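You operate a simulated robot arm through the tools that you are given. There is no shell and no other tool. Be economical: measure what you need, move in short steps, check, and stop when the job is done.

The job below is to be done with a simulated robot arm. You get a single attempt, and the scene is never put back.

Task
Wipe the belt's lint off, push both guides in, shut the grey door.
Fine: wipe first, with the yellow cloth, then leave it in the yellow tray. What is to be rubbed or washed off counts as gone when no trace of it is left.

The check looks at the end state, three seconds after you hand in, the way a careful person would. Anything else that was tipped, shoved, dropped, spilled or broken makes it a failure. Flat cloth is picked up by pressing the open fingertips on it (5 to 10 N) and closing them slowly along it; thin cloth reads only 2 to 8 mm in the jaws.

Robot
A 7-joint arm with a three-finger gripper on a trunk, on a base that drives. Base frame: it is fixed to the floor where the robot stands at the start and does not move with it; the origin is under the middle of the robot, x ahead of it, y to its left, z up; the surface under the hand at the start is at about z = 84. Units: cm, rad, N and s.
With the tool pointing down near the work surface it reaches from about 48 to 92 cm from the robot's upright axis, wherever it stands. Its first joint turns from -2.897 to 2.897 rad. Places, roughly: air valve [110, -20, 60]; bag dial [130, -30, 100]; blue guide [100, 10, 90]; clutch knob [130, -40, 60]; code lever [80, -100, 120]; cups [60, 0, 80]; day dial [70, -90, 120]; ends dial [70, -120, 110]; ends switch [70, -110, 110]; green guide [90, 10, 90]; grey door [90, 40, 80]; inner dial [80, -90, 90]; jog button [120, -30, 110]; lint [90, 10, 90]; main switch [120, -10, 90]; outer dial [110, -90, 90]. Payload 2.69 kg.
The TCP is the grasp point between the finger pads, 2.9 cm short of the fingertips. In the tool frame z runs along the fingers and y along their closing line. Largest opening 12 cm; the body of the gripper starts 7.8 cm behind the TCP.
Orientation is that of the tool frame in the base frame, as a unit quaternion [x, y, z, w]. With the fingers straight down and closing along the base's y, the tool's x points along the base's -x, its y along +y and its z along -z.

Tools
- The arm moves only by the tool arm_command. Its arguments are lists of equal length, an entry for each row: "slide": the shift along the tool's x, y, z in units of 30 mm (1.0 is 30 mm), a list of three; "angular": the turn, a rotation vector about the tool's x, y, z in units of 5 degrees (1.0 is 5 degrees), a list of three; "fingers": the finger opening in mm, from 0 to 120. In form: {"slide": [[x, y, z], ...], "angular": [[wx, wy, wz], ...], "fingers": [fingers, ...]}. A call has 1 to 12 rows; each row shifts and turns the commanded pose from where the row before left it, along the tool's axes as they then stand. A call with a number of a shift or a turn outside -1 to 1 is refused whole. Each row takes 0.2 s and may step no farther than 5 cm and 0.15 rad from the row before; otherwise, or with a gripper value out of range, the whole call is refused. A pose out of reach is approached as far as the arm can. The call stops where the force on the tool passes 50 N (or 10 N more than at its start, if that is more) or the arm is blocked; 0.2 s more then pass. Each finger halts on what it meets, pressing with about 29 N; the grip force reading is that of the motor and also rises with nothing between the fingers. The clock runs only during rows and for 0.2 s after the last one: add rows that do not move to give the fingers time. It gives the time, the measured TCP pose, the force on the tool (base axes), the opening and the grip force at its end, in the units of the frame above (readings bear some noise), with the torque about the TCP (base axes, N m) and any sound that the robot's microphone picked up.
- Cameras (640 x 400 px; columns grow to the right, rows downward): "scene" is now at [25.21, 3.31, 131.86]; the picture's right is [0.32, -0.95, 0.00], its down [-0.57, -0.19, -0.80] and it looks along [0.75, 0.26, -0.60] (base axes); focal length 276 px, centre (320, 200). "wrist" rides on the gripper at [6.3, 0, -10.4] in the tool frame; the picture's right is [0.01, 1.00, 0.00], its down [-0.83, 0.00, -0.56] and it looks along [-0.56, 0.00, 0.83] (tool axes); focal length 275 px, centre (320, 200). There is no depth. A picture from a camera that has moved, and an enlarged one, comes with that camera's place and axes in the base frame and with its lens. The place of the scene camera against the robot may be out by one fixed shift of up to 1.8 cm in any direction.
- get_image(camera): a new picture of that camera. The clock stands still meanwhile.
- raise_lower(by): slides the trunk up (or, below 0, down) by that many cm; the arm and the scene camera ride with it, the base frame stays. It gives what a move gives, with no picture.
- roll_base(legs): drives the robot by 1 to 6 legs, each [ahead, left, turn to the left] in cm, cm and rad, along the robot's own axes; the way and the turn of a leg run together, so that a leg with both is an arc; at most 150 cm and 3.142 rad a leg. The arm and the cameras ride along, it lands a little off, and it stops where it bumps. It gives what a move gives.
- turn_head(pan, tilt): turns the head with the scene camera to pan (to the left, within 1.501 rad either way) and tilt (down, from -0.506 to 1.204), counted from straight ahead of the robot. It gives what a move gives.
- enlarge(camera, box): a new picture of the part [left, top, right, bottom] of that camera's present view, enlarged. The clock stands still meanwhile.
- hand_in(): hands the job in; it is judged then, once.

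Go step by step. Nothing tells you exact positions but the pictures and the camera data: compare them with the known pose of the tool, close in by small moves and look again before you grip or let go. The budget is 120 turns and 90 pictures, counting those below and the enlarged ones. Unless the task says otherwise, let go and move clear before handing in, and close with one line.

The tools are called after ">>>" by a JSON object that holds its "fn" and its "kwargs". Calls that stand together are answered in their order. arm_command: Moves the arm, as the interface text tells. Its arguments: {"type":"object","properties":{"slide":{"type":"array","items":{"type":"array","items":{"type":"number"}}},"angular":{"type":"array","items":{"type":"array","items":{"type":"number"}}},"fingers":{"type":"array","items":{"type":"number"}}},"required":["slide","angular","fingers"]} The other tools are called the same way: raise_lower (by) slides the trunk up or down; roll_base (legs) drives the base; turn_head (pan, tilt) turns the head that bears the scene camera; get_image (camera) takes a picture; enlarge (camera, box) takes an enlarged picture of a part of a camera's view; hand_in () hands the job in.

At the start:

```text
t: 0.0
tool_pos: [52.94, 22.44, 110.57]
ee_rot: [0.0, 1.0, -0.018, 0.002]
wrist_force: [-0.2, -0.5, 0.0]
wrist_torque: [0.0, 0.02, -0.04]
opening: 11.99
grip_force: 0.0
trunk travel left (down, up): [-57.5, 3.8]
robot x, y, heading: [0.21, 0.21, 0.001]
head pan, tilt: [0.328, 0.649]
```

scene: 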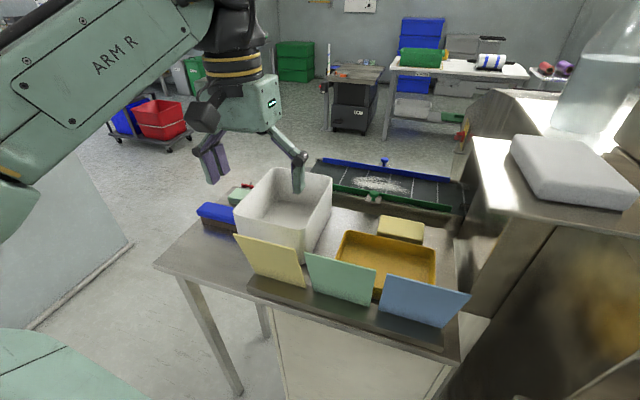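
wrist: 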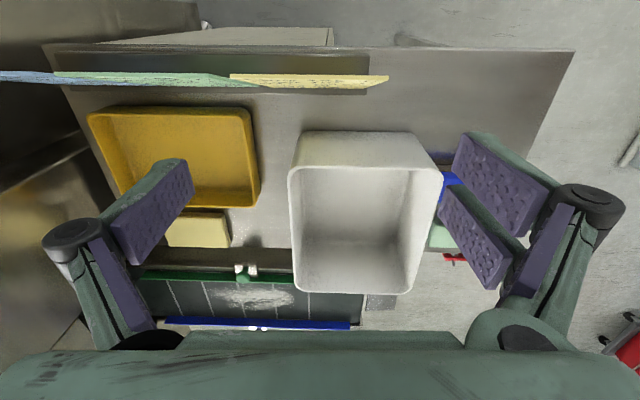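

The table shows a white box, a yellow tray, a pale yellow cloth or sponge and, beyond it, a belt with lint between a green and a blue guide. I'll look closer first.

>>> {"fn": "enlarge", "kwargs": {"camera": "scene", "box": [190, 130, 480, 311]}}

>>> {"fn": "enlarge", "kwargs": {"camera": "wrist", "box": [60, 180, 460, 350]}}

```text
2.21 times, centred on (335, 220) of scene
camera zoom: at [25.21, 3.31, 131.86], right [0.32, -0.95, 0.0], down [-0.57, -0.19, -0.8], along [0.75, 0.26, -0.6], focal length 609 px, centre (287, 155)
```

zoom: 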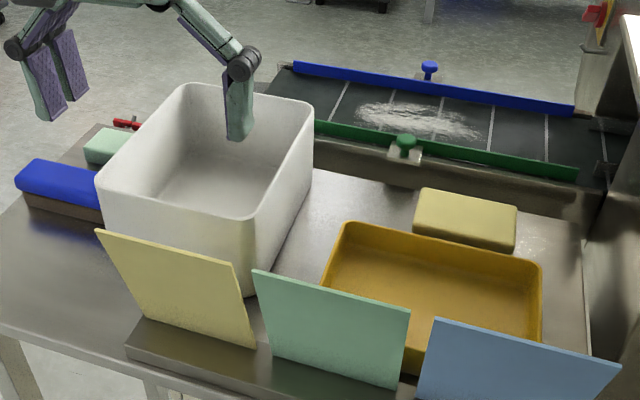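

```text
1.60 times, centred on (260, 265) of wrist
camera zoom: at [46.61, 22.89, 121.1], right [-0.01, 1.0, -0.03], down [0.83, 0.02, 0.56], along [0.56, -0.03, -0.83], focal length 440 px, centre (416, 96)
```

zoom: 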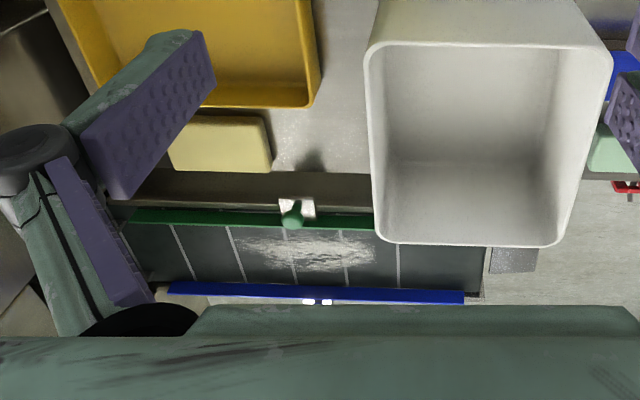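

The pale-yellow pad sits at about (75, 2) and the lint around (92, 8), so I'll need to drive a little closer. First I lift the hand and turn it so the fingers close along base x, then look around.

>>> {"fn": "arm_command", "kwargs": {"slide": [[0, 0, -0.3], [0, 0, -0.3], [0, 0, -0.3], [0, 0, -0.3], [0, 0, -0.3], [0, 0, -0.3], [0, 0, -0.3], [0, 0, -0.3], [0, 0, -0.3], [0, 0, -0.3], [0, 0, 0], [0, 0, 0]], "angular": [[0, 0, 1], [0, 0, 1], [0, 0, 1], [0, 0, 1], [0, 0, 1], [0, 0, 1], [0, 0, 1], [0, 0, 1], [0, 0, 1], [0, 0, 1], [0, 0, 1], [0, 0, 1]], "fingers": [120, 120, 120, 120, 120, 120, 120, 120, 120, 120, 120, 120]}}

>>> {"fn": "turn_head", "kwargs": {"pan": 0.45, "tilt": 0.6}}

>>> {"fn": "get_image", "kwargs": {"camera": "scene"}}

>>> {"fn": "get_image", "kwargs": {"camera": "wrist"}}

```text
t: 1.3
tool_pos: [52.86, 24.53, 112.02]
ee_rot: [0.231, 0.968, -0.091, 0.031]
wrist_force: [-0.3, 0.2, 0.4]
wrist_torque: [0.02, 0.0, 0.0]
opening: 12.0
grip_force: 0.0
trunk travel left (down, up): [-57.5, 3.8]
robot x, y, heading: [-0.01, 0.1, -0.001]
head pan, tilt: [0.328, 0.649]
stopped in row 6: the arm was blocked; the commanded pose is now the measured one
```

```text
t: 2.0
tool_pos: [52.8, 24.45, 112.02]
ee_rot: [0.231, 0.968, -0.09, 0.031]
wrist_force: [-0.2, 0.2, -0.3]
wrist_torque: [0.0, -0.01, -0.01]
opening: 12.01
grip_force: 0.0
trunk travel left (down, up): [-57.5, 3.8]
robot x, y, heading: [-0.2, 0.12, -0.0]
head pan, tilt: [0.45, 0.6]
```

```text
85 pictures are left
camera scene: at [24.95, 4.36, 132.29], right [0.43, -0.9, 0.0], down [-0.51, -0.25, -0.82], along [0.74, 0.36, -0.57], focal length 276 px, centre (320, 200)
```

scene: 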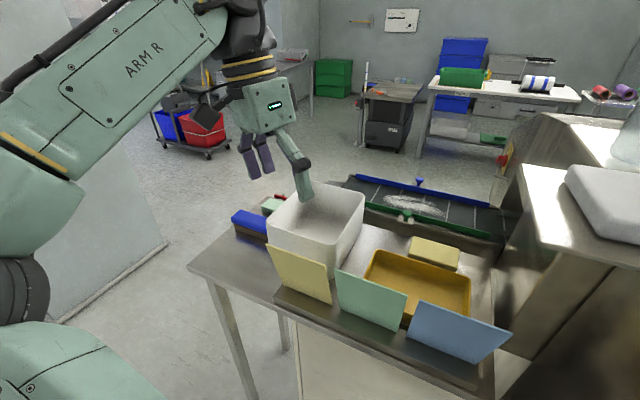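

```text
84 pictures are left
camera wrist: at [47.15, 29.32, 121.76], right [0.45, 0.88, -0.16], down [0.73, -0.26, 0.63], along [0.51, -0.4, -0.76], focal length 275 px, centre (320, 200)
```

wrist: 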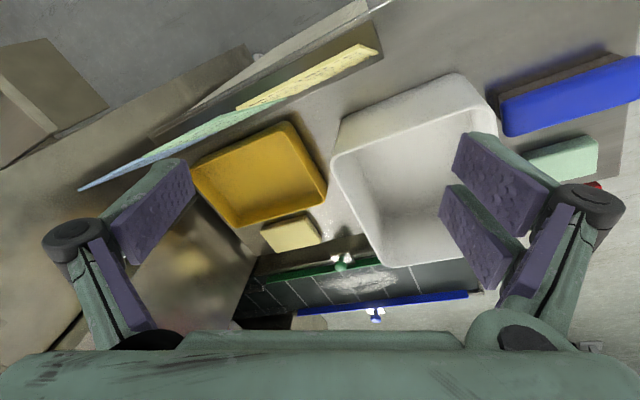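

The arm hit a joint limit near the body, and the box rim works out to z≈97, so I have clearance. I'll level the tool and move it outward, to about (65, 12).

>>> {"fn": "arm_command", "kwargs": {"slide": [[0, 0, 0], [0, 0, 0], [0, 0, 0], [-0.9, -0.29, 0], [-0.9, -0.29, 0], [-0.9, -0.29, 0], [-0.9, -0.29, 0], [-0.9, -0.29, 0], [-0.9, -0.29, 0], [0, 0, 0]], "angular": [[-0.62, 0.39, 0], [-0.62, 0.39, 0], [-0.62, 0.39, 0], [0, 0, 0], [0, 0, 0], [0, 0, 0], [0, 0, 0], [0, 0, 0], [0, 0, 0], [0, 0, 0]], "fingers": [120, 120, 120, 120, 120, 120, 120, 120, 120, 120]}}

```text
t: 4.2
tool_pos: [65.15, 12.47, 112.12]
ee_rot: [0.232, 0.973, 0.003, -0.002]
wrist_force: [0.1, 0.6, -0.6]
wrist_torque: [0.01, 0.02, -0.02]
opening: 11.99
grip_force: 0.1
trunk travel left (down, up): [-57.5, 3.8]
robot x, y, heading: [-0.28, 0.34, -0.0]
head pan, tilt: [0.45, 0.6]
```

It's level at (65, 12) now, so I'll continue the turn about the tool axis.

>>> {"fn": "arm_command", "kwargs": {"slide": [[0, 0, 0], [0, 0, 0], [0, 0, 0], [0, 0, 0], [0, 0, 0], [0, 0, 0], [0, 0, 0], [0, 0, 0], [0, 0, 0], [0, 0, 0], [0, 0, 0], [0, 0, 0]], "angular": [[0, 0, 1], [0, 0, 1], [0, 0, 1], [0, 0, 1], [0, 0, 1], [0, 0, 1], [0, 0, 1], [0, 0, 1], [0, 0, 1], [0, 0, 1], [0, 0, 1], [0, 0, 1]], "fingers": [120, 120, 120, 120, 120, 120, 120, 120, 120, 120, 120, 120]}}

>>> {"fn": "get_image", "kwargs": {"camera": "scene"}}

>>> {"fn": "get_image", "kwargs": {"camera": "wrist"}}

```text
t: 6.8
tool_pos: [64.97, 12.45, 112.12]
ee_rot: [0.688, 0.725, 0.001, -0.002]
wrist_force: [-0.1, 0.7, 0.0]
wrist_torque: [-0.03, 0.04, 0.0]
opening: 11.99
grip_force: 0.1
trunk travel left (down, up): [-57.5, 3.8]
robot x, y, heading: [-0.18, -0.06, -0.004]
head pan, tilt: [0.45, 0.6]
```

```text
83 pictures are left
camera scene: at [24.95, 4.37, 132.29], right [0.44, -0.9, 0.0], down [-0.51, -0.25, -0.83], along [0.74, 0.36, -0.56], focal length 276 px, centre (320, 200)
```

scene: 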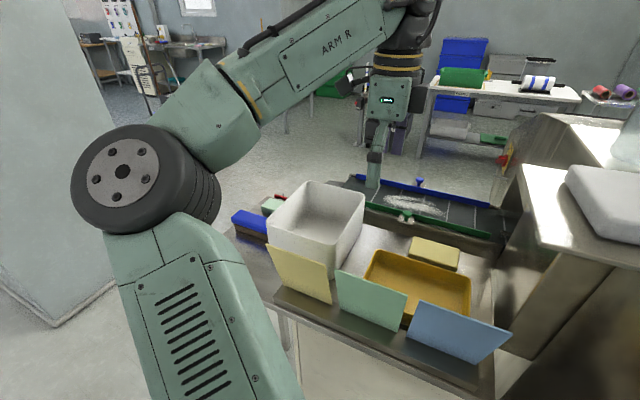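

```text
82 pictures are left
camera wrist: at [64.67, 18.79, 122.62], right [1.0, 0.06, 0.0], down [0.05, -0.83, 0.55], along [0.03, -0.55, -0.83], focal length 275 px, centre (320, 200)
```

wrist: 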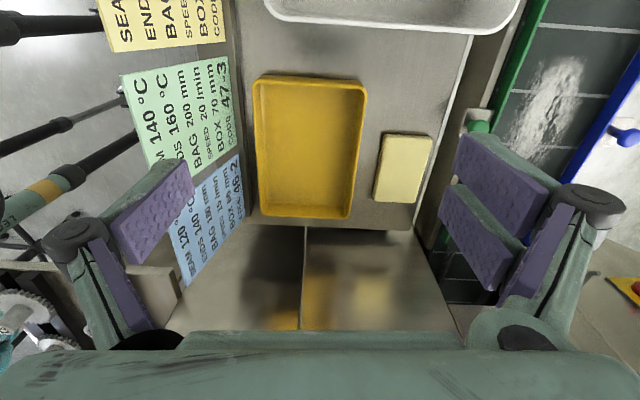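

The pad shows clearly at about (77.6, 1.6), with its 7 cm width along x. I'll roll 10 cm ahead so the belt comes within reach.

>>> {"fn": "roll_base", "kwargs": {"legs": [[10, 0, 0]]}}

>>> {"fn": "turn_head", "kwargs": {"pan": 0.45, "tilt": 0.75}}

>>> {"fn": "get_image", "kwargs": {"camera": "scene"}}

>>> {"fn": "get_image", "kwargs": {"camera": "wrist"}}

```text
t: 7.9
tool_pos: [69.45, 11.42, 112.98]
ee_rot: [0.694, 0.72, 0.007, 0.002]
wrist_force: [-0.3, 0.0, 0.1]
wrist_torque: [0.02, -0.01, -0.03]
opening: 12.0
grip_force: 0.1
trunk travel left (down, up): [-57.5, 3.8]
robot x, y, heading: [5.18, 0.12, -0.018]
head pan, tilt: [0.45, 0.6]
stopped in leg 1: the robot was blocked; the commanded pose is now the measured one
```

```text
t: 8.6
tool_pos: [69.28, 11.61, 113.27]
ee_rot: [0.692, 0.722, 0.009, 0.004]
wrist_force: [0.9, -0.1, -0.2]
wrist_torque: [0.01, 0.02, 0.01]
opening: 11.97
grip_force: 0.2
trunk travel left (down, up): [-57.5, 3.8]
robot x, y, heading: [5.54, 0.51, -0.009]
head pan, tilt: [0.45, 0.75]
```

```text
81 pictures are left
camera scene: at [28.27, 3.91, 131.32], right [0.42, -0.91, 0.01], down [-0.6, -0.29, -0.74], along [0.68, 0.31, -0.67], focal length 276 px, centre (320, 200)
```

scene: 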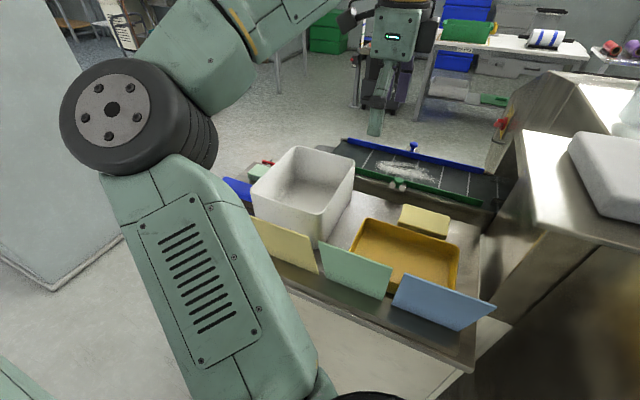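

```text
80 pictures are left
camera wrist: at [68.8, 18.0, 123.81], right [1.0, 0.05, 0.02], down [0.03, -0.83, 0.55], along [0.04, -0.55, -0.83], focal length 275 px, centre (320, 200)
```

wrist: 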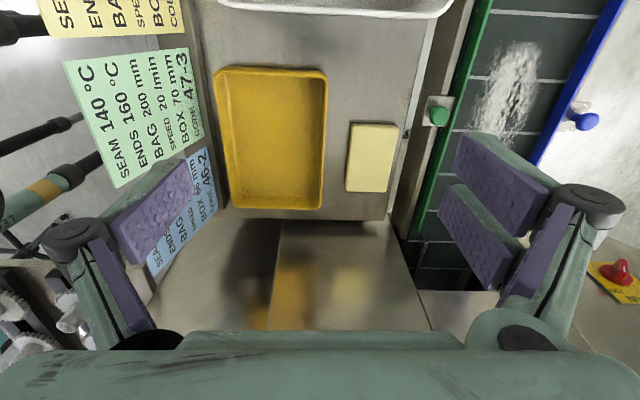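

The base bumped at x≈5 and is leaning slightly, so I'll back off a little, which still leaves the belt in reach.

>>> {"fn": "roll_base", "kwargs": {"legs": [[-1.5, 0, 0]]}}

>>> {"fn": "get_image", "kwargs": {"camera": "wrist"}}

>>> {"fn": "enlarge", "kwargs": {"camera": "scene", "box": [220, 120, 520, 308]}}

```text
t: 9.4
tool_pos: [69.64, 11.86, 112.34]
ee_rot: [0.692, 0.722, 0.002, -0.002]
wrist_force: [-1.1, -0.9, -0.7]
wrist_torque: [-0.02, 0.0, 0.01]
opening: 12.0
grip_force: 0.1
trunk travel left (down, up): [-57.5, 3.8]
robot x, y, heading: [4.44, -0.27, -0.009]
head pan, tilt: [0.45, 0.75]
```

```text
79 pictures are left
camera wrist: at [69.27, 18.18, 122.87], right [1.0, 0.05, 0.0], down [0.04, -0.83, 0.55], along [0.03, -0.55, -0.83], focal length 275 px, centre (320, 200)
```

wrist: 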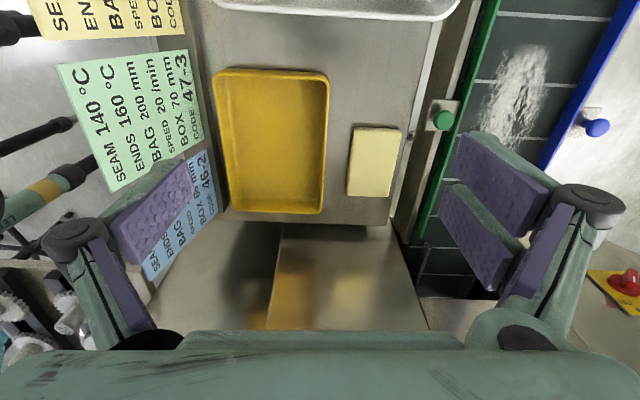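

```text
2.13 times, centred on (370, 214) of scene
camera zoom: at [28.93, 3.98, 131.14], right [0.43, -0.91, 0.0], down [-0.62, -0.29, -0.73], along [0.66, 0.31, -0.68], focal length 587 px, centre (214, 170)
```

zoom: 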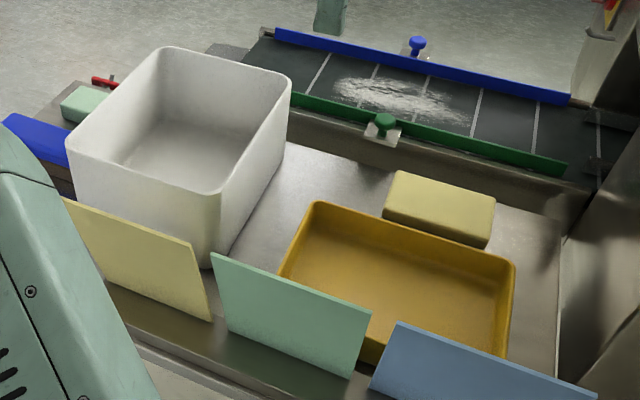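

The base is level again and the pad spans roughly x 74.8–81.8, y −4.7–6.1, with its top at about 87.5. I'll move over it with the opening at 95 mm and descend to z≈100 for a check.

>>> {"fn": "arm_command", "kwargs": {"slide": [[0, 0, 0], [-0.75, 0.59, 0], [-0.75, 0.59, 0], [-0.75, 0.59, 0], [-0.75, 0.59, 0], [-0.75, 0.59, 0], [0, 0, 1], [0, 0, 1], [0, 0, 1], [0, 0, 1], [0, 0, 0]], "angular": [[0, 0, 0.49], [0, 0, 0], [0, 0, 0], [0, 0, 0], [0, 0, 0], [0, 0, 0], [0, 0, 0], [0, 0, 0], [0, 0, 0], [0, 0, 0], [0, 0, 0]], "fingers": [95, 95, 95, 95, 95, 95, 95, 95, 95, 95, 95]}}

>>> {"fn": "get_image", "kwargs": {"camera": "wrist"}}

>>> {"fn": "enlarge", "kwargs": {"camera": "scene", "box": [320, 120, 520, 245]}}

```text
t: 11.8
tool_pos: [78.54, 0.43, 99.98]
ee_rot: [0.707, 0.707, 0.002, -0.003]
wrist_force: [-0.5, 0.6, 0.4]
wrist_torque: [-0.02, -0.01, 0.0]
opening: 9.49
grip_force: 0.2
trunk travel left (down, up): [-57.5, 3.8]
robot x, y, heading: [4.21, 0.21, -0.011]
head pan, tilt: [0.45, 0.75]
```

```text
77 pictures are left
camera wrist: at [78.45, 6.87, 110.54], right [1.0, 0.01, 0.0], down [0.0, -0.83, 0.55], along [0.0, -0.55, -0.83], focal length 275 px, centre (320, 200)
```

wrist: 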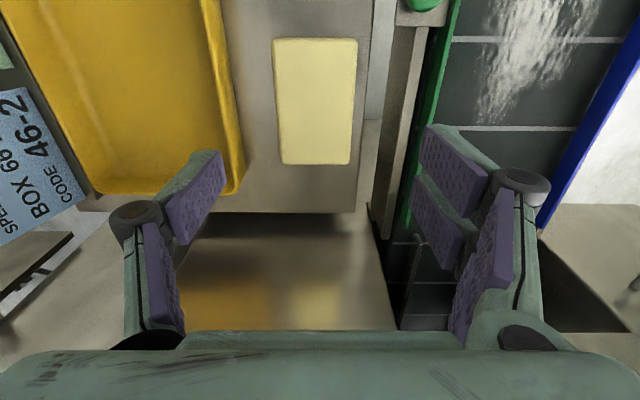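

```text
3.20 times, centred on (420, 182) of scene
camera zoom: at [28.93, 3.94, 131.02], right [0.43, -0.91, 0.0], down [-0.62, -0.29, -0.73], along [0.66, 0.31, -0.68], focal length 883 px, centre (0, 256)
```

zoom: 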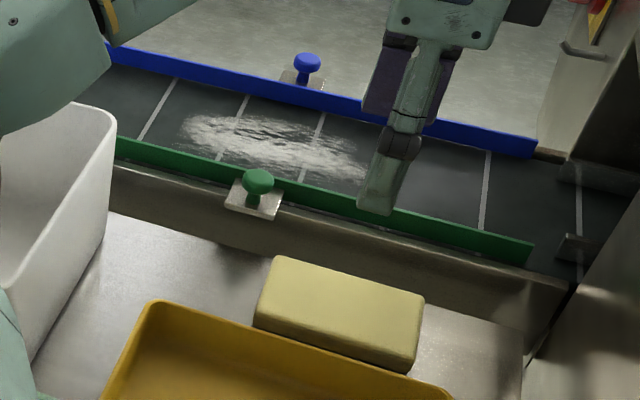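

The pad is centred near (78.1, 0.6), and the rail begins at x≈83.6. I narrow the opening to 80 mm, centre it, and come down to just above the pad.

>>> {"fn": "arm_command", "kwargs": {"slide": [[0.06, -0.15, 0], [0, 0, 0], [0, 0, 0.89], [0, 0, 0.89], [0, 0, 0.89], [0, 0, 0]], "angular": [[0, 0, 0], [0, 0, 0], [0, 0, 0], [0, 0, 0], [0, 0, 0], [0, 0, 0]], "fingers": [80, 80, 80, 80, 80, 80]}}

>>> {"fn": "get_image", "kwargs": {"camera": "wrist"}}

>>> {"fn": "enlarge", "kwargs": {"camera": "scene", "box": [320, 120, 520, 245]}}

```text
t: 13.4
tool_pos: [77.78, 0.88, 98.15]
ee_rot: [0.706, 0.704, 0.076, 0.002]
wrist_force: [-0.7, -0.1, 0.7]
wrist_torque: [0.03, 0.01, 0.01]
opening: 8.01
grip_force: 0.0
trunk travel left (down, up): [-57.5, 3.8]
robot x, y, heading: [4.53, -0.23, -0.011]
head pan, tilt: [0.45, 0.75]
stopped in row 6: the arm was blocked; the commanded pose is now the measured one
```

```text
75 pictures are left
camera wrist: at [76.67, 6.19, 109.1], right [0.99, 0.0, 0.11], down [-0.05, -0.88, 0.47], along [0.1, -0.47, -0.88], focal length 275 px, centre (320, 200)
```

wrist: 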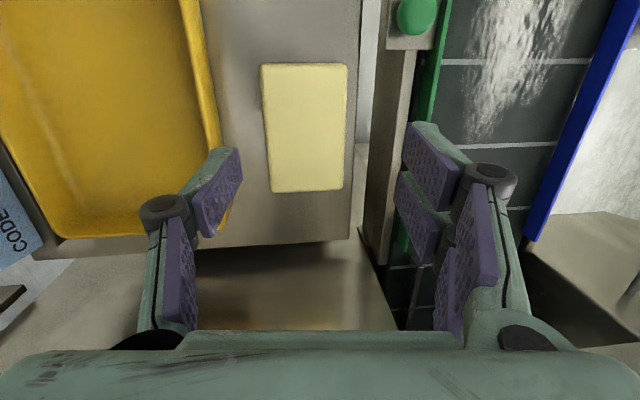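

```text
3.20 times, centred on (420, 182) of scene
camera zoom: at [27.96, 3.52, 131.41], right [0.42, -0.91, 0.0], down [-0.61, -0.29, -0.74], along [0.67, 0.31, -0.67], focal length 883 px, centre (0, 256)
```

zoom: 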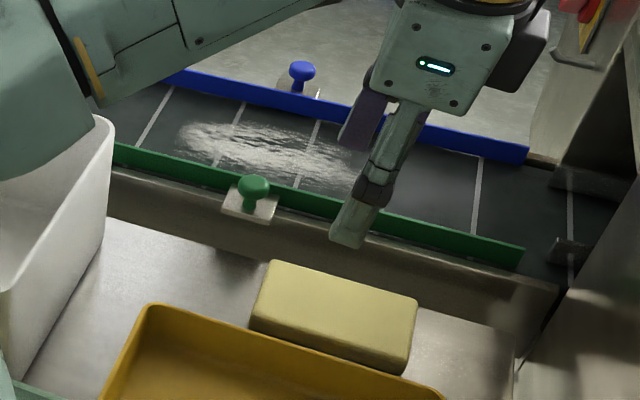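

The arm was blocked at z≈98 without any load on the hand, so I need to see what the links are touching.

>>> {"fn": "turn_head", "kwargs": {"pan": 0.3, "tilt": 0.95}}

>>> {"fn": "get_image", "kwargs": {"camera": "scene"}}

```text
t: 14.1
tool_pos: [77.89, 0.96, 97.98]
ee_rot: [0.706, 0.705, 0.075, 0.001]
wrist_force: [0.7, 0.1, 0.2]
wrist_torque: [0.0, -0.03, 0.03]
opening: 7.98
grip_force: 0.0
trunk travel left (down, up): [-57.5, 3.8]
robot x, y, heading: [4.48, 0.13, -0.013]
head pan, tilt: [0.3, 0.949]
```

```text
73 pictures are left
camera scene: at [27.47, 2.05, 129.86], right [0.29, -0.96, 0.0], down [-0.77, -0.23, -0.59], along [0.57, 0.17, -0.81], focal length 276 px, centre (320, 200)
```

scene: 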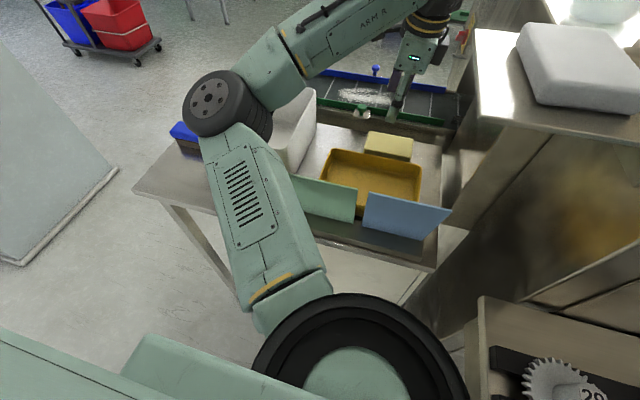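

The elbow hangs low over the white box and is probably resting on it, so I'll lift straight away and look at the box.

>>> {"fn": "arm_command", "kwargs": {"slide": [[0, 0, -0.7], [0, 0, -0.8], [0, 0, -0.8], [0, 0, -0.8], [0, 0, -0.8], [0, 0, 0]], "angular": [[0, 0, 0], [0, 0, 0], [0, 0, 0], [0, 0, 0], [0, 0, 0], [0, 0, 0]], "fingers": [80, 80, 80, 80, 80, 80]}}

>>> {"fn": "get_image", "kwargs": {"camera": "wrist"}}

>>> {"fn": "get_image", "kwargs": {"camera": "scene"}}

```text
t: 15.5
tool_pos: [77.42, 0.22, 108.01]
ee_rot: [0.706, 0.706, 0.059, 0.0]
wrist_force: [0.7, 0.8, 0.2]
wrist_torque: [0.01, -0.01, 0.02]
opening: 7.98
grip_force: 0.0
trunk travel left (down, up): [-57.5, 3.8]
robot x, y, heading: [4.69, 0.15, -0.009]
head pan, tilt: [0.3, 0.949]
```

```text
72 pictures are left
camera wrist: at [76.61, 5.72, 118.91], right [1.0, 0.0, 0.08], down [-0.04, -0.87, 0.48], along [0.07, -0.48, -0.87], focal length 275 px, centre (320, 200)
```

wrist: 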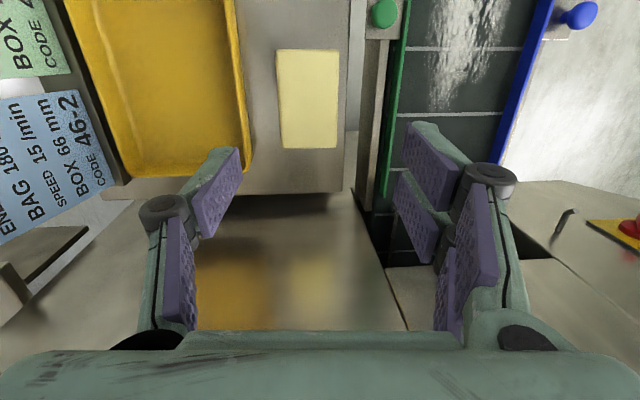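

```text
71 pictures are left
camera scene: at [28.37, 2.53, 129.49], right [0.28, -0.96, 0.0], down [-0.78, -0.23, -0.58], along [0.56, 0.17, -0.81], focal length 276 px, centre (320, 200)
```

scene: 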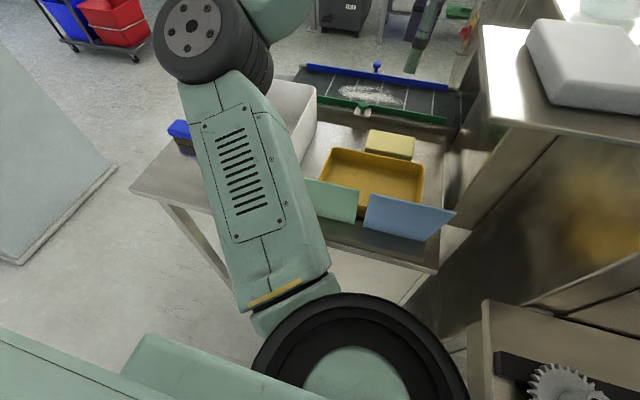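

The box looks unmoved and the elbow came clear as the hand rose. I'll raise the trunk, level the tool and turn it back about its axis so the elbow takes a better posture.

>>> {"fn": "raise_lower", "kwargs": {"by": 3.7}}

>>> {"fn": "arm_command", "kwargs": {"slide": [[0, 0, 0], [0, 0, 0], [0, 0, 0], [0, 0, 0], [0, 0, 0], [0, 0, 0], [0, 0, 0], [0, 0, 0], [0, 0, 0], [0, 0, 0], [0, 0, 0], [0, 0, 0]], "angular": [[0.95, -0.95, 0], [0, 0, -1], [0, 0, -1], [0, 0, -1], [0, 0, -1], [0, 0, -1], [0, 0, -1], [0, 0, -1], [0, 0, -1], [0, 0, -1], [0, 0, -1], [0, 0, -1]], "fingers": [80, 80, 80, 80, 80, 80, 80, 80, 80, 80, 80, 80]}}

>>> {"fn": "arm_command", "kwargs": {"slide": [[0, 0, 0], [0, 0, 0], [0, 0, 0], [0, 0, 0], [0, 0, 0], [0, 0, 0], [0, 0, 0]], "angular": [[0, 0, -1], [0, 0, -1], [0, 0, -1], [0, 0, -1], [0, 0, -1], [0, 0, -1], [0, 0, -1]], "fingers": [80, 80, 80, 80, 80, 80, 80]}}

>>> {"fn": "get_image", "kwargs": {"camera": "scene"}}

```text
t: 16.4
tool_pos: [77.43, 0.15, 111.82]
ee_rot: [0.706, 0.706, 0.059, 0.0]
wrist_force: [-1.4, 0.0, -0.6]
wrist_torque: [0.03, -0.04, -0.02]
opening: 8.01
grip_force: 0.0
trunk travel left (down, up): [-61.2, 0.1]
robot x, y, heading: [4.96, 0.22, -0.004]
head pan, tilt: [0.3, 0.949]
```

```text
t: 18.9
tool_pos: [77.45, 0.25, 111.72]
ee_rot: [0.3, 0.954, 0.001, 0.0]
wrist_force: [0.9, 0.0, -0.2]
wrist_torque: [-0.01, 0.0, 0.01]
opening: 8.01
grip_force: 0.0
trunk travel left (down, up): [-61.2, 0.1]
robot x, y, heading: [4.58, -0.07, -0.014]
head pan, tilt: [0.3, 0.949]
```

```text
t: 20.6
tool_pos: [77.53, 0.44, 111.71]
ee_rot: [-0.001, 1.0, 0.001, 0.0]
wrist_force: [0.1, 0.6, -0.8]
wrist_torque: [0.01, -0.01, 0.03]
opening: 8.02
grip_force: 0.1
trunk travel left (down, up): [-61.2, 0.1]
robot x, y, heading: [4.42, 0.36, -0.014]
head pan, tilt: [0.3, 0.949]
```

```text
70 pictures are left
camera scene: at [28.36, 2.55, 133.19], right [0.28, -0.96, 0.0], down [-0.78, -0.23, -0.58], along [0.56, 0.17, -0.81], focal length 276 px, centre (320, 200)
```

scene: 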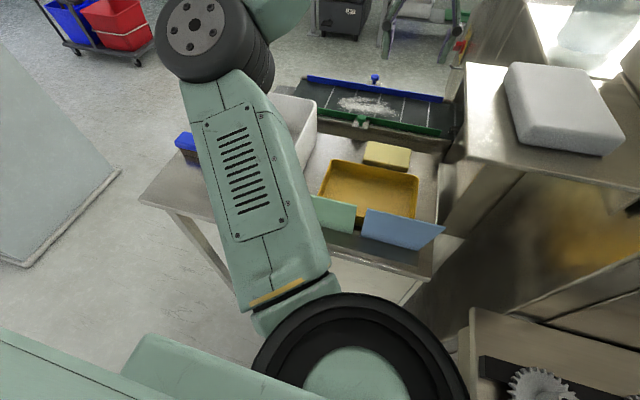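

Turning the tool doesn't move the elbow, so I'll use a longer reach to keep the elbow short of the table. The fingers now close along y, where the pad's 10.8 cm length fits the 12 cm opening. I'll back the base 12 cm and stretch the arm out.

>>> {"fn": "roll_base", "kwargs": {"legs": [[-12, 0, 0]]}}

>>> {"fn": "arm_command", "kwargs": {"slide": [[-0.9, 0, 0], [-0.9, 0, 0], [-0.9, 0, 0], [-0.9, 0, 0], [-0.6, 0, 0], [0, 0, 0]], "angular": [[0, 0, 0], [0, 0, 0], [0, 0, 0], [0, 0, 0], [0, 0, 0], [0, 0, 0]], "fingers": [120, 120, 120, 120, 120, 120]}}

>>> {"fn": "get_image", "kwargs": {"camera": "scene"}}

>>> {"fn": "get_image", "kwargs": {"camera": "wrist"}}

```text
t: 21.8
tool_pos: [65.58, 0.45, 111.54]
ee_rot: [0.0, 1.0, 0.001, -0.001]
wrist_force: [-0.2, -0.3, 0.6]
wrist_torque: [0.01, -0.07, -0.02]
opening: 8.02
grip_force: 0.0
trunk travel left (down, up): [-61.2, 0.1]
robot x, y, heading: [-7.27, -0.1, -0.009]
head pan, tilt: [0.3, 0.949]
```

```text
t: 23.2
tool_pos: [78.3, 0.4, 111.48]
ee_rot: [0.0, 1.0, 0.0, -0.002]
wrist_force: [-1.1, -0.9, -0.6]
wrist_torque: [0.02, 0.01, -0.03]
opening: 12.01
grip_force: 0.1
trunk travel left (down, up): [-61.2, 0.1]
robot x, y, heading: [-7.2, -0.15, -0.011]
head pan, tilt: [0.3, 0.949]
```

```text
69 pictures are left
camera scene: at [16.6, 2.7, 133.15], right [0.29, -0.96, 0.0], down [-0.78, -0.23, -0.58], along [0.56, 0.17, -0.81], focal length 276 px, centre (320, 200)
```

scene: 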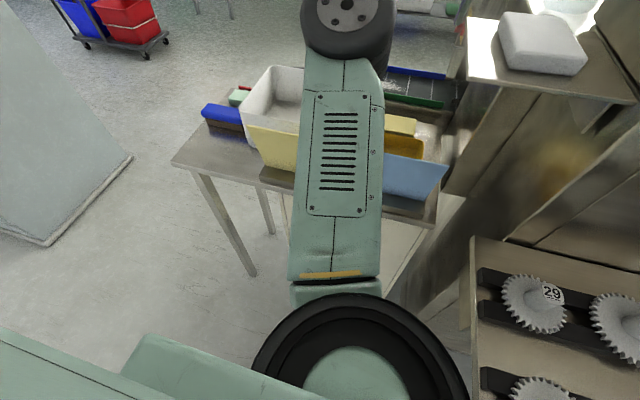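

```text
68 pictures are left
camera wrist: at [72.01, 0.42, 121.9], right [0.0, 1.0, 0.0], down [0.83, 0.0, 0.55], along [0.55, 0.0, -0.83], focal length 275 px, centre (320, 200)
```

wrist: 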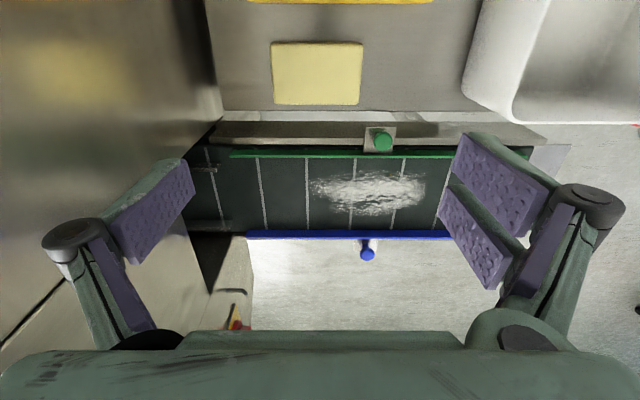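

The elbow is now central and clear, and the pad is centred near (77.8, 0.3), about 10.2 cm long. I'll descend to z≈96 and look again.

>>> {"fn": "arm_command", "kwargs": {"slide": [[0.15, 0, 0.9], [0, 0, 0.9], [0, 0, 0.9], [0, 0, 0.9], [0, 0, 0.9], [0, 0, 0.6], [0, 0, 0]], "angular": [[0, 0, 0], [0, 0, 0], [0, 0, 0], [0, 0, 0], [0, 0, 0], [0, 0, 0], [0, 0, 0]], "fingers": [120, 120, 120, 120, 120, 120, 120]}}

>>> {"fn": "get_image", "kwargs": {"camera": "wrist"}}

>>> {"fn": "get_image", "kwargs": {"camera": "scene"}}

```text
t: 24.8
tool_pos: [76.99, 0.44, 96.77]
ee_rot: [-0.003, 1.0, 0.001, 0.003]
wrist_force: [0.3, -0.9, 0.3]
wrist_torque: [-0.02, 0.03, -0.01]
opening: 11.98
grip_force: 0.0
trunk travel left (down, up): [-61.2, 0.1]
robot x, y, heading: [-7.75, 0.23, -0.011]
head pan, tilt: [0.3, 0.949]
```

```text
67 pictures are left
camera wrist: at [70.66, 0.51, 107.32], right [-0.01, 1.0, 0.0], down [0.83, 0.01, 0.56], along [0.56, 0.01, -0.83], focal length 275 px, centre (320, 200)
```

wrist: 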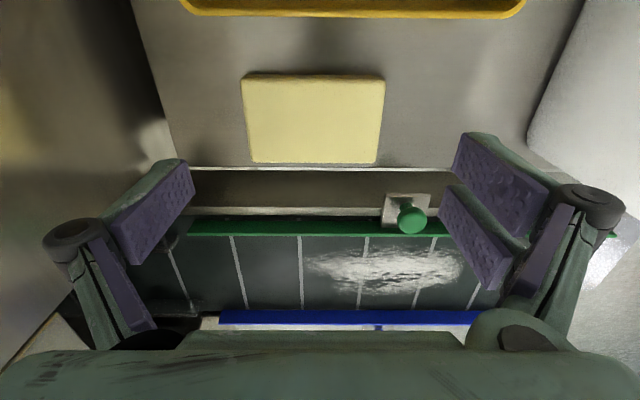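

```text
66 pictures are left
camera scene: at [15.58, 2.5, 133.32], right [0.29, -0.96, 0.0], down [-0.77, -0.23, -0.59], along [0.56, 0.17, -0.81], focal length 276 px, centre (320, 200)
```

scene: 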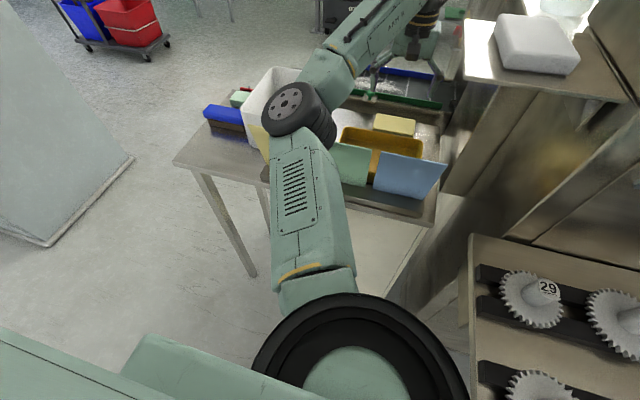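

The head shifted back about 1 cm on descent, so the elbow is likely touching the boards again. I'll lift, back the base another 7 cm for an almost fully extended arm, and check the scene.

>>> {"fn": "arm_command", "kwargs": {"slide": [[0, 0, -0.9], [0, 0, -0.9], [0, 0, -0.9], [0, 0, -0.9], [0, 0, -0.9], [0, 0, -0.5], [0, 0, 0]], "angular": [[0, 0, 0], [0, 0, 0], [0, 0, 0], [0, 0, 0], [0, 0, 0], [0, 0, 0], [0, 0, 0]], "fingers": [120, 120, 120, 120, 120, 120, 120]}}

>>> {"fn": "roll_base", "kwargs": {"legs": [[-7, 0, 0]]}}

>>> {"fn": "turn_head", "kwargs": {"pan": 0.3, "tilt": 0.75}}

>>> {"fn": "get_image", "kwargs": {"camera": "scene"}}

```text
t: 26.4
tool_pos: [77.78, 0.35, 111.25]
ee_rot: [0.0, 1.0, 0.0, -0.001]
wrist_force: [-0.9, 0.2, -0.8]
wrist_torque: [0.0, -0.01, -0.02]
opening: 12.0
grip_force: 0.0
trunk travel left (down, up): [-61.2, 0.1]
robot x, y, heading: [-7.39, 0.63, -0.012]
head pan, tilt: [0.3, 0.949]
```

```text
t: 27.4
tool_pos: [70.77, 0.33, 111.35]
ee_rot: [0.0, 1.0, 0.001, -0.001]
wrist_force: [0.3, 0.0, 0.2]
wrist_torque: [0.02, -0.02, 0.02]
opening: 11.99
grip_force: 0.0
trunk travel left (down, up): [-61.2, 0.1]
robot x, y, heading: [-14.44, 0.21, -0.012]
head pan, tilt: [0.3, 0.949]
```

```text
t: 28.1
tool_pos: [70.84, 0.23, 111.21]
ee_rot: [0.0, 1.0, 0.002, -0.001]
wrist_force: [-0.1, 0.0, -0.1]
wrist_torque: [-0.01, 0.06, -0.04]
opening: 11.99
grip_force: 0.1
trunk travel left (down, up): [-61.2, 0.1]
robot x, y, heading: [-14.47, 0.32, -0.012]
head pan, tilt: [0.3, 0.75]
```

```text
65 pictures are left
camera scene: at [10.61, 3.04, 134.7], right [0.29, -0.96, 0.0], down [-0.65, -0.19, -0.73], along [0.7, 0.21, -0.68], focal length 276 px, centre (320, 200)
```

scene: 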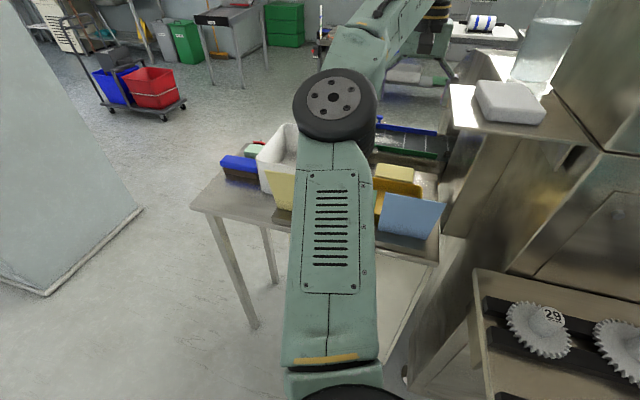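

The posture looks good and the body is level. I'll move forward and down together, then check for any push-back.

>>> {"fn": "arm_command", "kwargs": {"slide": [[-0.3, 0, 0.6], [-0.4, 0, 0.6], [-0.4, 0, 0.6], [-0.4, 0, 0.6], [-0.4, 0, 0.6], [-0.4, 0, 0.6], [0, 0, 0]], "angular": [[0, 0, 0], [0, 0, 0], [0, 0, 0], [0, 0, 0], [0, 0, 0], [0, 0, 0], [0, 0, 0]], "fingers": [120, 120, 120, 120, 120, 120, 120]}}

>>> {"fn": "get_image", "kwargs": {"camera": "scene"}}

>>> {"fn": "get_image", "kwargs": {"camera": "wrist"}}

```text
t: 29.7
tool_pos: [77.6, 0.4, 100.55]
ee_rot: [0.001, 1.0, 0.001, -0.001]
wrist_force: [0.2, -0.1, -0.8]
wrist_torque: [0.01, 0.05, -0.03]
opening: 12.03
grip_force: 0.0
trunk travel left (down, up): [-61.2, 0.1]
robot x, y, heading: [-14.39, 0.55, -0.007]
head pan, tilt: [0.3, 0.75]
```

```text
64 pictures are left
camera scene: at [10.61, 3.04, 134.7], right [0.29, -0.96, 0.0], down [-0.65, -0.19, -0.73], along [0.7, 0.21, -0.68], focal length 276 px, centre (320, 200)
```

scene: 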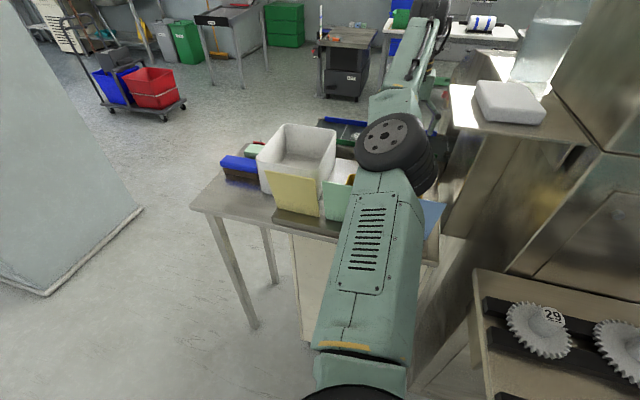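

```text
63 pictures are left
camera wrist: at [71.28, 0.44, 110.99], right [0.0, 1.0, 0.0], down [0.83, 0.0, 0.55], along [0.55, 0.0, -0.83], focal length 275 px, centre (320, 200)
```

wrist: 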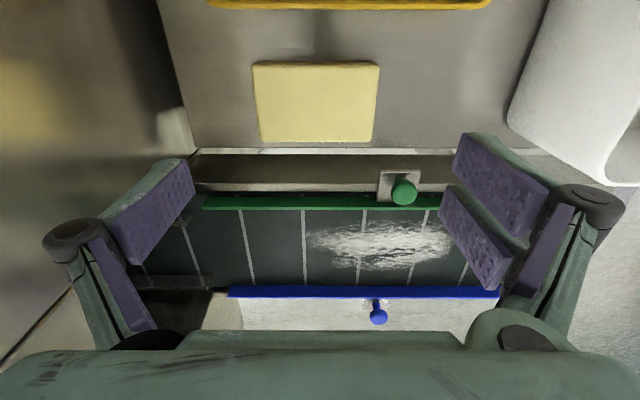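

The elbow is central and high, nothing is being pushed, and the pad centre is at (77.3, 0.2). I'll descend to just above the pad.

>>> {"fn": "arm_command", "kwargs": {"slide": [[0.1, -0.06, 0.6], [0, 0, 0.6], [0, 0, 0.6], [0, 0, 0.6], [0, 0, 0.3], [0, 0, 0]], "angular": [[0, 0, 0], [0, 0, 0], [0, 0, 0], [0, 0, 0], [0, 0, 0], [0, 0, 0]], "fingers": [120, 120, 120, 120, 120, 120]}}

>>> {"fn": "get_image", "kwargs": {"camera": "scene"}}

>>> {"fn": "get_image", "kwargs": {"camera": "wrist"}}

```text
t: 31.1
tool_pos: [77.13, 0.23, 92.31]
ee_rot: [0.0, 1.0, 0.0, 0.001]
wrist_force: [0.3, -0.5, 0.7]
wrist_torque: [-0.02, 0.01, -0.02]
opening: 12.01
grip_force: 0.1
trunk travel left (down, up): [-61.2, 0.1]
robot x, y, heading: [-14.15, -0.04, -0.013]
head pan, tilt: [0.3, 0.75]
```

```text
62 pictures are left
camera scene: at [10.56, 3.05, 134.73], right [0.29, -0.96, 0.0], down [-0.65, -0.19, -0.73], along [0.7, 0.21, -0.68], focal length 276 px, centre (320, 200)
```

scene: 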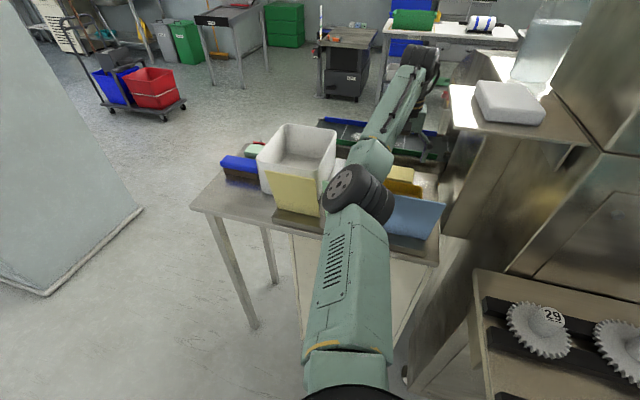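

```text
61 pictures are left
camera wrist: at [70.97, 0.21, 102.87], right [0.0, 1.0, 0.0], down [0.83, 0.0, 0.56], along [0.56, 0.0, -0.83], focal length 275 px, centre (320, 200)
```

wrist: 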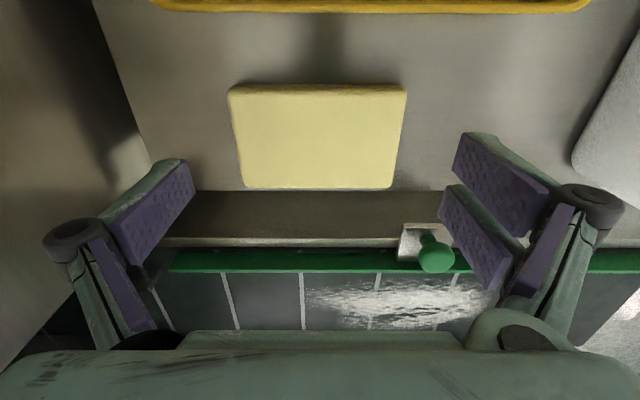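

The elbow sank as the hand came down and is now close to the boards. I'll raise a little and take another 4 cm of extension.

>>> {"fn": "arm_command", "kwargs": {"slide": [[0, 0, -0.7], [0, 0, -0.7], [0, 0, -0.6], [0, 0, 0]], "angular": [[0, 0, 0], [0, 0, 0], [0, 0, 0], [0, 0, 0]], "fingers": [120, 120, 120, 120]}}

>>> {"fn": "roll_base", "kwargs": {"legs": [[-5, 0, 0]]}}

>>> {"fn": "arm_command", "kwargs": {"slide": [[-0.4, 0, 0], [-0.4, 0, 0.2], [-0.4, 0, 0.3], [-0.4, 0, 0.3], [0, 0, 0]], "angular": [[0, 0, 0], [0, 0, 0], [0, 0, 0], [0, 0, 0], [0, 0, 0]], "fingers": [120, 120, 120, 120, 120]}}

>>> {"fn": "get_image", "kwargs": {"camera": "scene"}}

```text
t: 32.1
tool_pos: [77.27, 0.22, 98.34]
ee_rot: [0.0, 1.0, 0.001, -0.001]
wrist_force: [-0.5, -0.4, 0.4]
wrist_torque: [-0.02, 0.02, -0.01]
opening: 11.99
grip_force: 0.0
trunk travel left (down, up): [-61.2, 0.1]
robot x, y, heading: [-14.53, 0.29, -0.013]
head pan, tilt: [0.3, 0.75]
```

```text
t: 33.0
tool_pos: [72.29, 0.24, 98.44]
ee_rot: [0.0, 1.0, 0.0, 0.0]
wrist_force: [-0.5, 0.8, 0.3]
wrist_torque: [0.01, -0.05, -0.02]
opening: 11.97
grip_force: 0.1
trunk travel left (down, up): [-61.2, 0.1]
robot x, y, heading: [-19.24, 0.1, -0.01]
head pan, tilt: [0.3, 0.75]
```

```text
t: 34.2
tool_pos: [73.92, 1.5, 95.97]
ee_rot: [0.0, 1.0, 0.001, -0.001]
wrist_force: [0.7, 0.4, -0.4]
wrist_torque: [-0.04, 0.04, 0.01]
opening: 11.98
grip_force: 0.0
out of reach, approached as far as the arm can: row 1, 2, 3, 4
trunk travel left (down, up): [-61.2, 0.1]
robot x, y, heading: [-19.05, 0.3, -0.013]
head pan, tilt: [0.3, 0.75]
```

```text
60 pictures are left
camera scene: at [5.73, 3.11, 134.69], right [0.28, -0.96, 0.0], down [-0.65, -0.19, -0.73], along [0.7, 0.21, -0.68], focal length 276 px, centre (320, 200)
```

scene: 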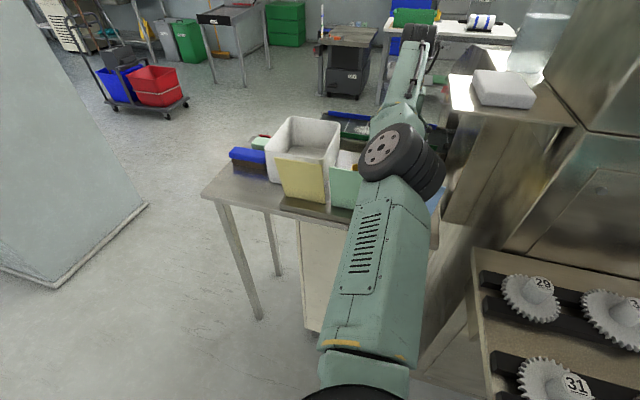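

Reach ends at about 93 cm. I'll roll ahead 3 cm so the pad sits near full extension, where the elbow stays high.

>>> {"fn": "roll_base", "kwargs": {"legs": [[3.2, 0, 0]]}}

>>> {"fn": "arm_command", "kwargs": {"slide": [[0, 0, 0], [0, 0, 0]], "angular": [[0, 0, 0], [0, 0, 0]], "fingers": [120, 120]}}

>>> {"fn": "get_image", "kwargs": {"camera": "wrist"}}

```text
t: 35.1
tool_pos: [77.04, 1.51, 95.88]
ee_rot: [-0.001, 1.0, 0.002, -0.002]
wrist_force: [-0.2, 1.1, -0.6]
wrist_torque: [0.0, 0.05, 0.01]
opening: 11.97
grip_force: 0.1
trunk travel left (down, up): [-61.2, 0.1]
robot x, y, heading: [-16.03, 0.48, -0.006]
head pan, tilt: [0.3, 0.75]
```

```text
t: 35.7
tool_pos: [76.92, 1.42, 96.02]
ee_rot: [0.0, 1.0, 0.001, -0.001]
wrist_force: [1.2, 0.1, -0.9]
wrist_torque: [-0.04, -0.05, 0.01]
opening: 12.01
grip_force: 0.1
trunk travel left (down, up): [-61.2, 0.1]
robot x, y, heading: [-16.05, 0.32, -0.006]
head pan, tilt: [0.3, 0.75]
```

```text
59 pictures are left
camera wrist: at [70.74, 1.48, 106.47], right [0.0, 1.0, 0.0], down [0.83, 0.0, 0.55], along [0.55, 0.0, -0.83], focal length 275 px, centre (320, 200)
```

wrist: 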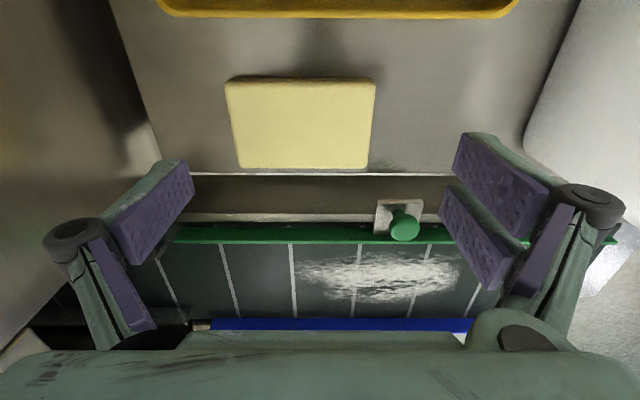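

I'm at (77, 1.45, 96) with the pad at (77.2, 0.2), so I'll centre in y and descend to grip height.

>>> {"fn": "arm_command", "kwargs": {"slide": [[-0.03, -0.42, 0.2], [0, 0, 0.6], [0, 0, 0.6], [0, 0, 0.4], [0, 0, 0]], "angular": [[0, 0, 0], [0, 0, 0], [0, 0, 0], [0, 0, 0], [0, 0, 0]], "fingers": [120, 120, 120, 120, 120]}}

>>> {"fn": "get_image", "kwargs": {"camera": "scene"}}

>>> {"fn": "get_image", "kwargs": {"camera": "wrist"}}

```text
t: 36.9
tool_pos: [77.26, 0.09, 90.71]
ee_rot: [0.0, 1.0, 0.002, 0.0]
wrist_force: [0.4, 0.1, -0.4]
wrist_torque: [0.05, 0.0, 0.02]
opening: 11.99
grip_force: 0.1
trunk travel left (down, up): [-61.2, 0.1]
robot x, y, heading: [-16.11, 0.17, -0.009]
head pan, tilt: [0.3, 0.75]
```

```text
58 pictures are left
camera scene: at [8.84, 3.07, 134.7], right [0.29, -0.96, 0.0], down [-0.65, -0.19, -0.73], along [0.7, 0.21, -0.68], focal length 276 px, centre (320, 200)
```

scene: 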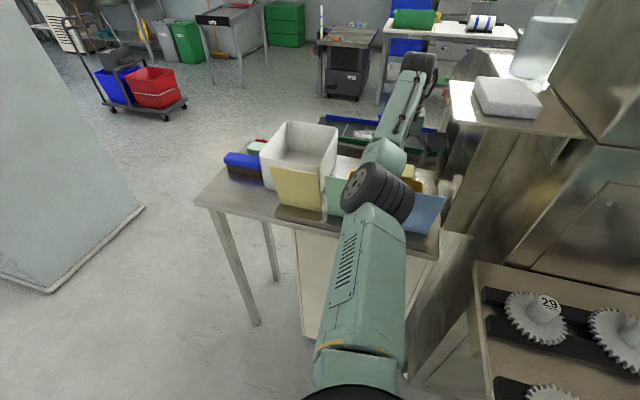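

```text
57 pictures are left
camera wrist: at [70.85, 0.26, 101.13], right [0.0, 1.0, 0.0], down [0.83, 0.0, 0.56], along [0.56, 0.0, -0.83], focal length 275 px, centre (320, 200)
```

wrist: 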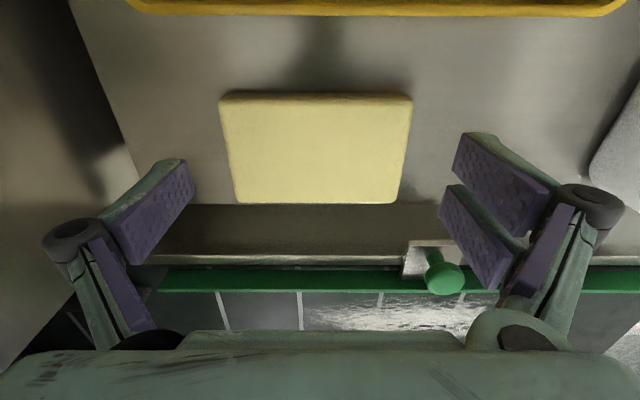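

No contact yet and the pad is centred between the fingers. I'll go down 2 cm and close slowly.

>>> {"fn": "arm_command", "kwargs": {"slide": [[0, 0.02, 0.35], [0, 0, 0.3], [0, 0, 0]], "angular": [[0, 0, 0], [0, 0, 0], [0, 0, 0]], "fingers": [120, 120, 120]}}

>>> {"fn": "arm_command", "kwargs": {"slide": [[0, 0, 0], [0, 0, 0], [0, 0, 0], [0, 0, 0], [0, 0, 0], [0, 0, 0]], "angular": [[0, 0, 0], [0, 0, 0], [0, 0, 0], [0, 0, 0], [0, 0, 0], [0, 0, 0]], "fingers": [110, 105, 100, 95, 90, 85]}}

>>> {"fn": "get_image", "kwargs": {"camera": "wrist"}}

```text
t: 37.7
tool_pos: [77.02, 0.27, 90.94]
ee_rot: [0.001, 1.0, 0.002, 0.014]
wrist_force: [-0.5, 0.1, -1.0]
wrist_torque: [0.0, 0.0, -0.01]
opening: 11.97
grip_force: 0.0
trunk travel left (down, up): [-61.2, 0.1]
robot x, y, heading: [-16.05, 0.56, -0.015]
head pan, tilt: [0.3, 0.75]
```

```text
t: 39.1
tool_pos: [77.03, 0.31, 91.0]
ee_rot: [0.0, 1.0, 0.002, 0.014]
wrist_force: [0.0, -0.7, 0.2]
wrist_torque: [0.0, -0.02, 0.02]
opening: 8.47
grip_force: 0.1
trunk travel left (down, up): [-61.2, 0.1]
robot x, y, heading: [-16.13, 0.66, -0.016]
head pan, tilt: [0.3, 0.75]
```

```text
56 pictures are left
camera wrist: at [70.39, 0.29, 101.31], right [0.0, 1.0, 0.0], down [0.81, 0.0, 0.58], along [0.58, 0.01, -0.81], focal length 275 px, centre (320, 200)
```

wrist: 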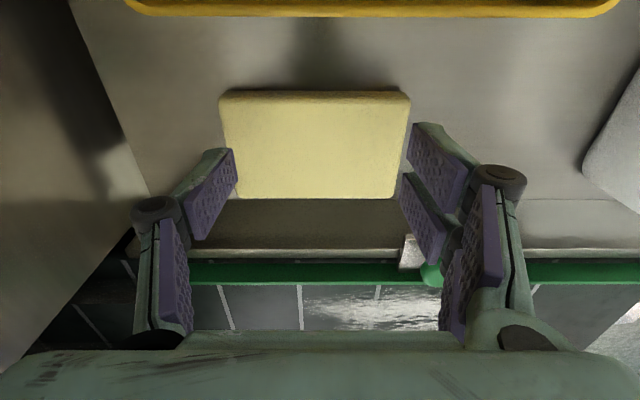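

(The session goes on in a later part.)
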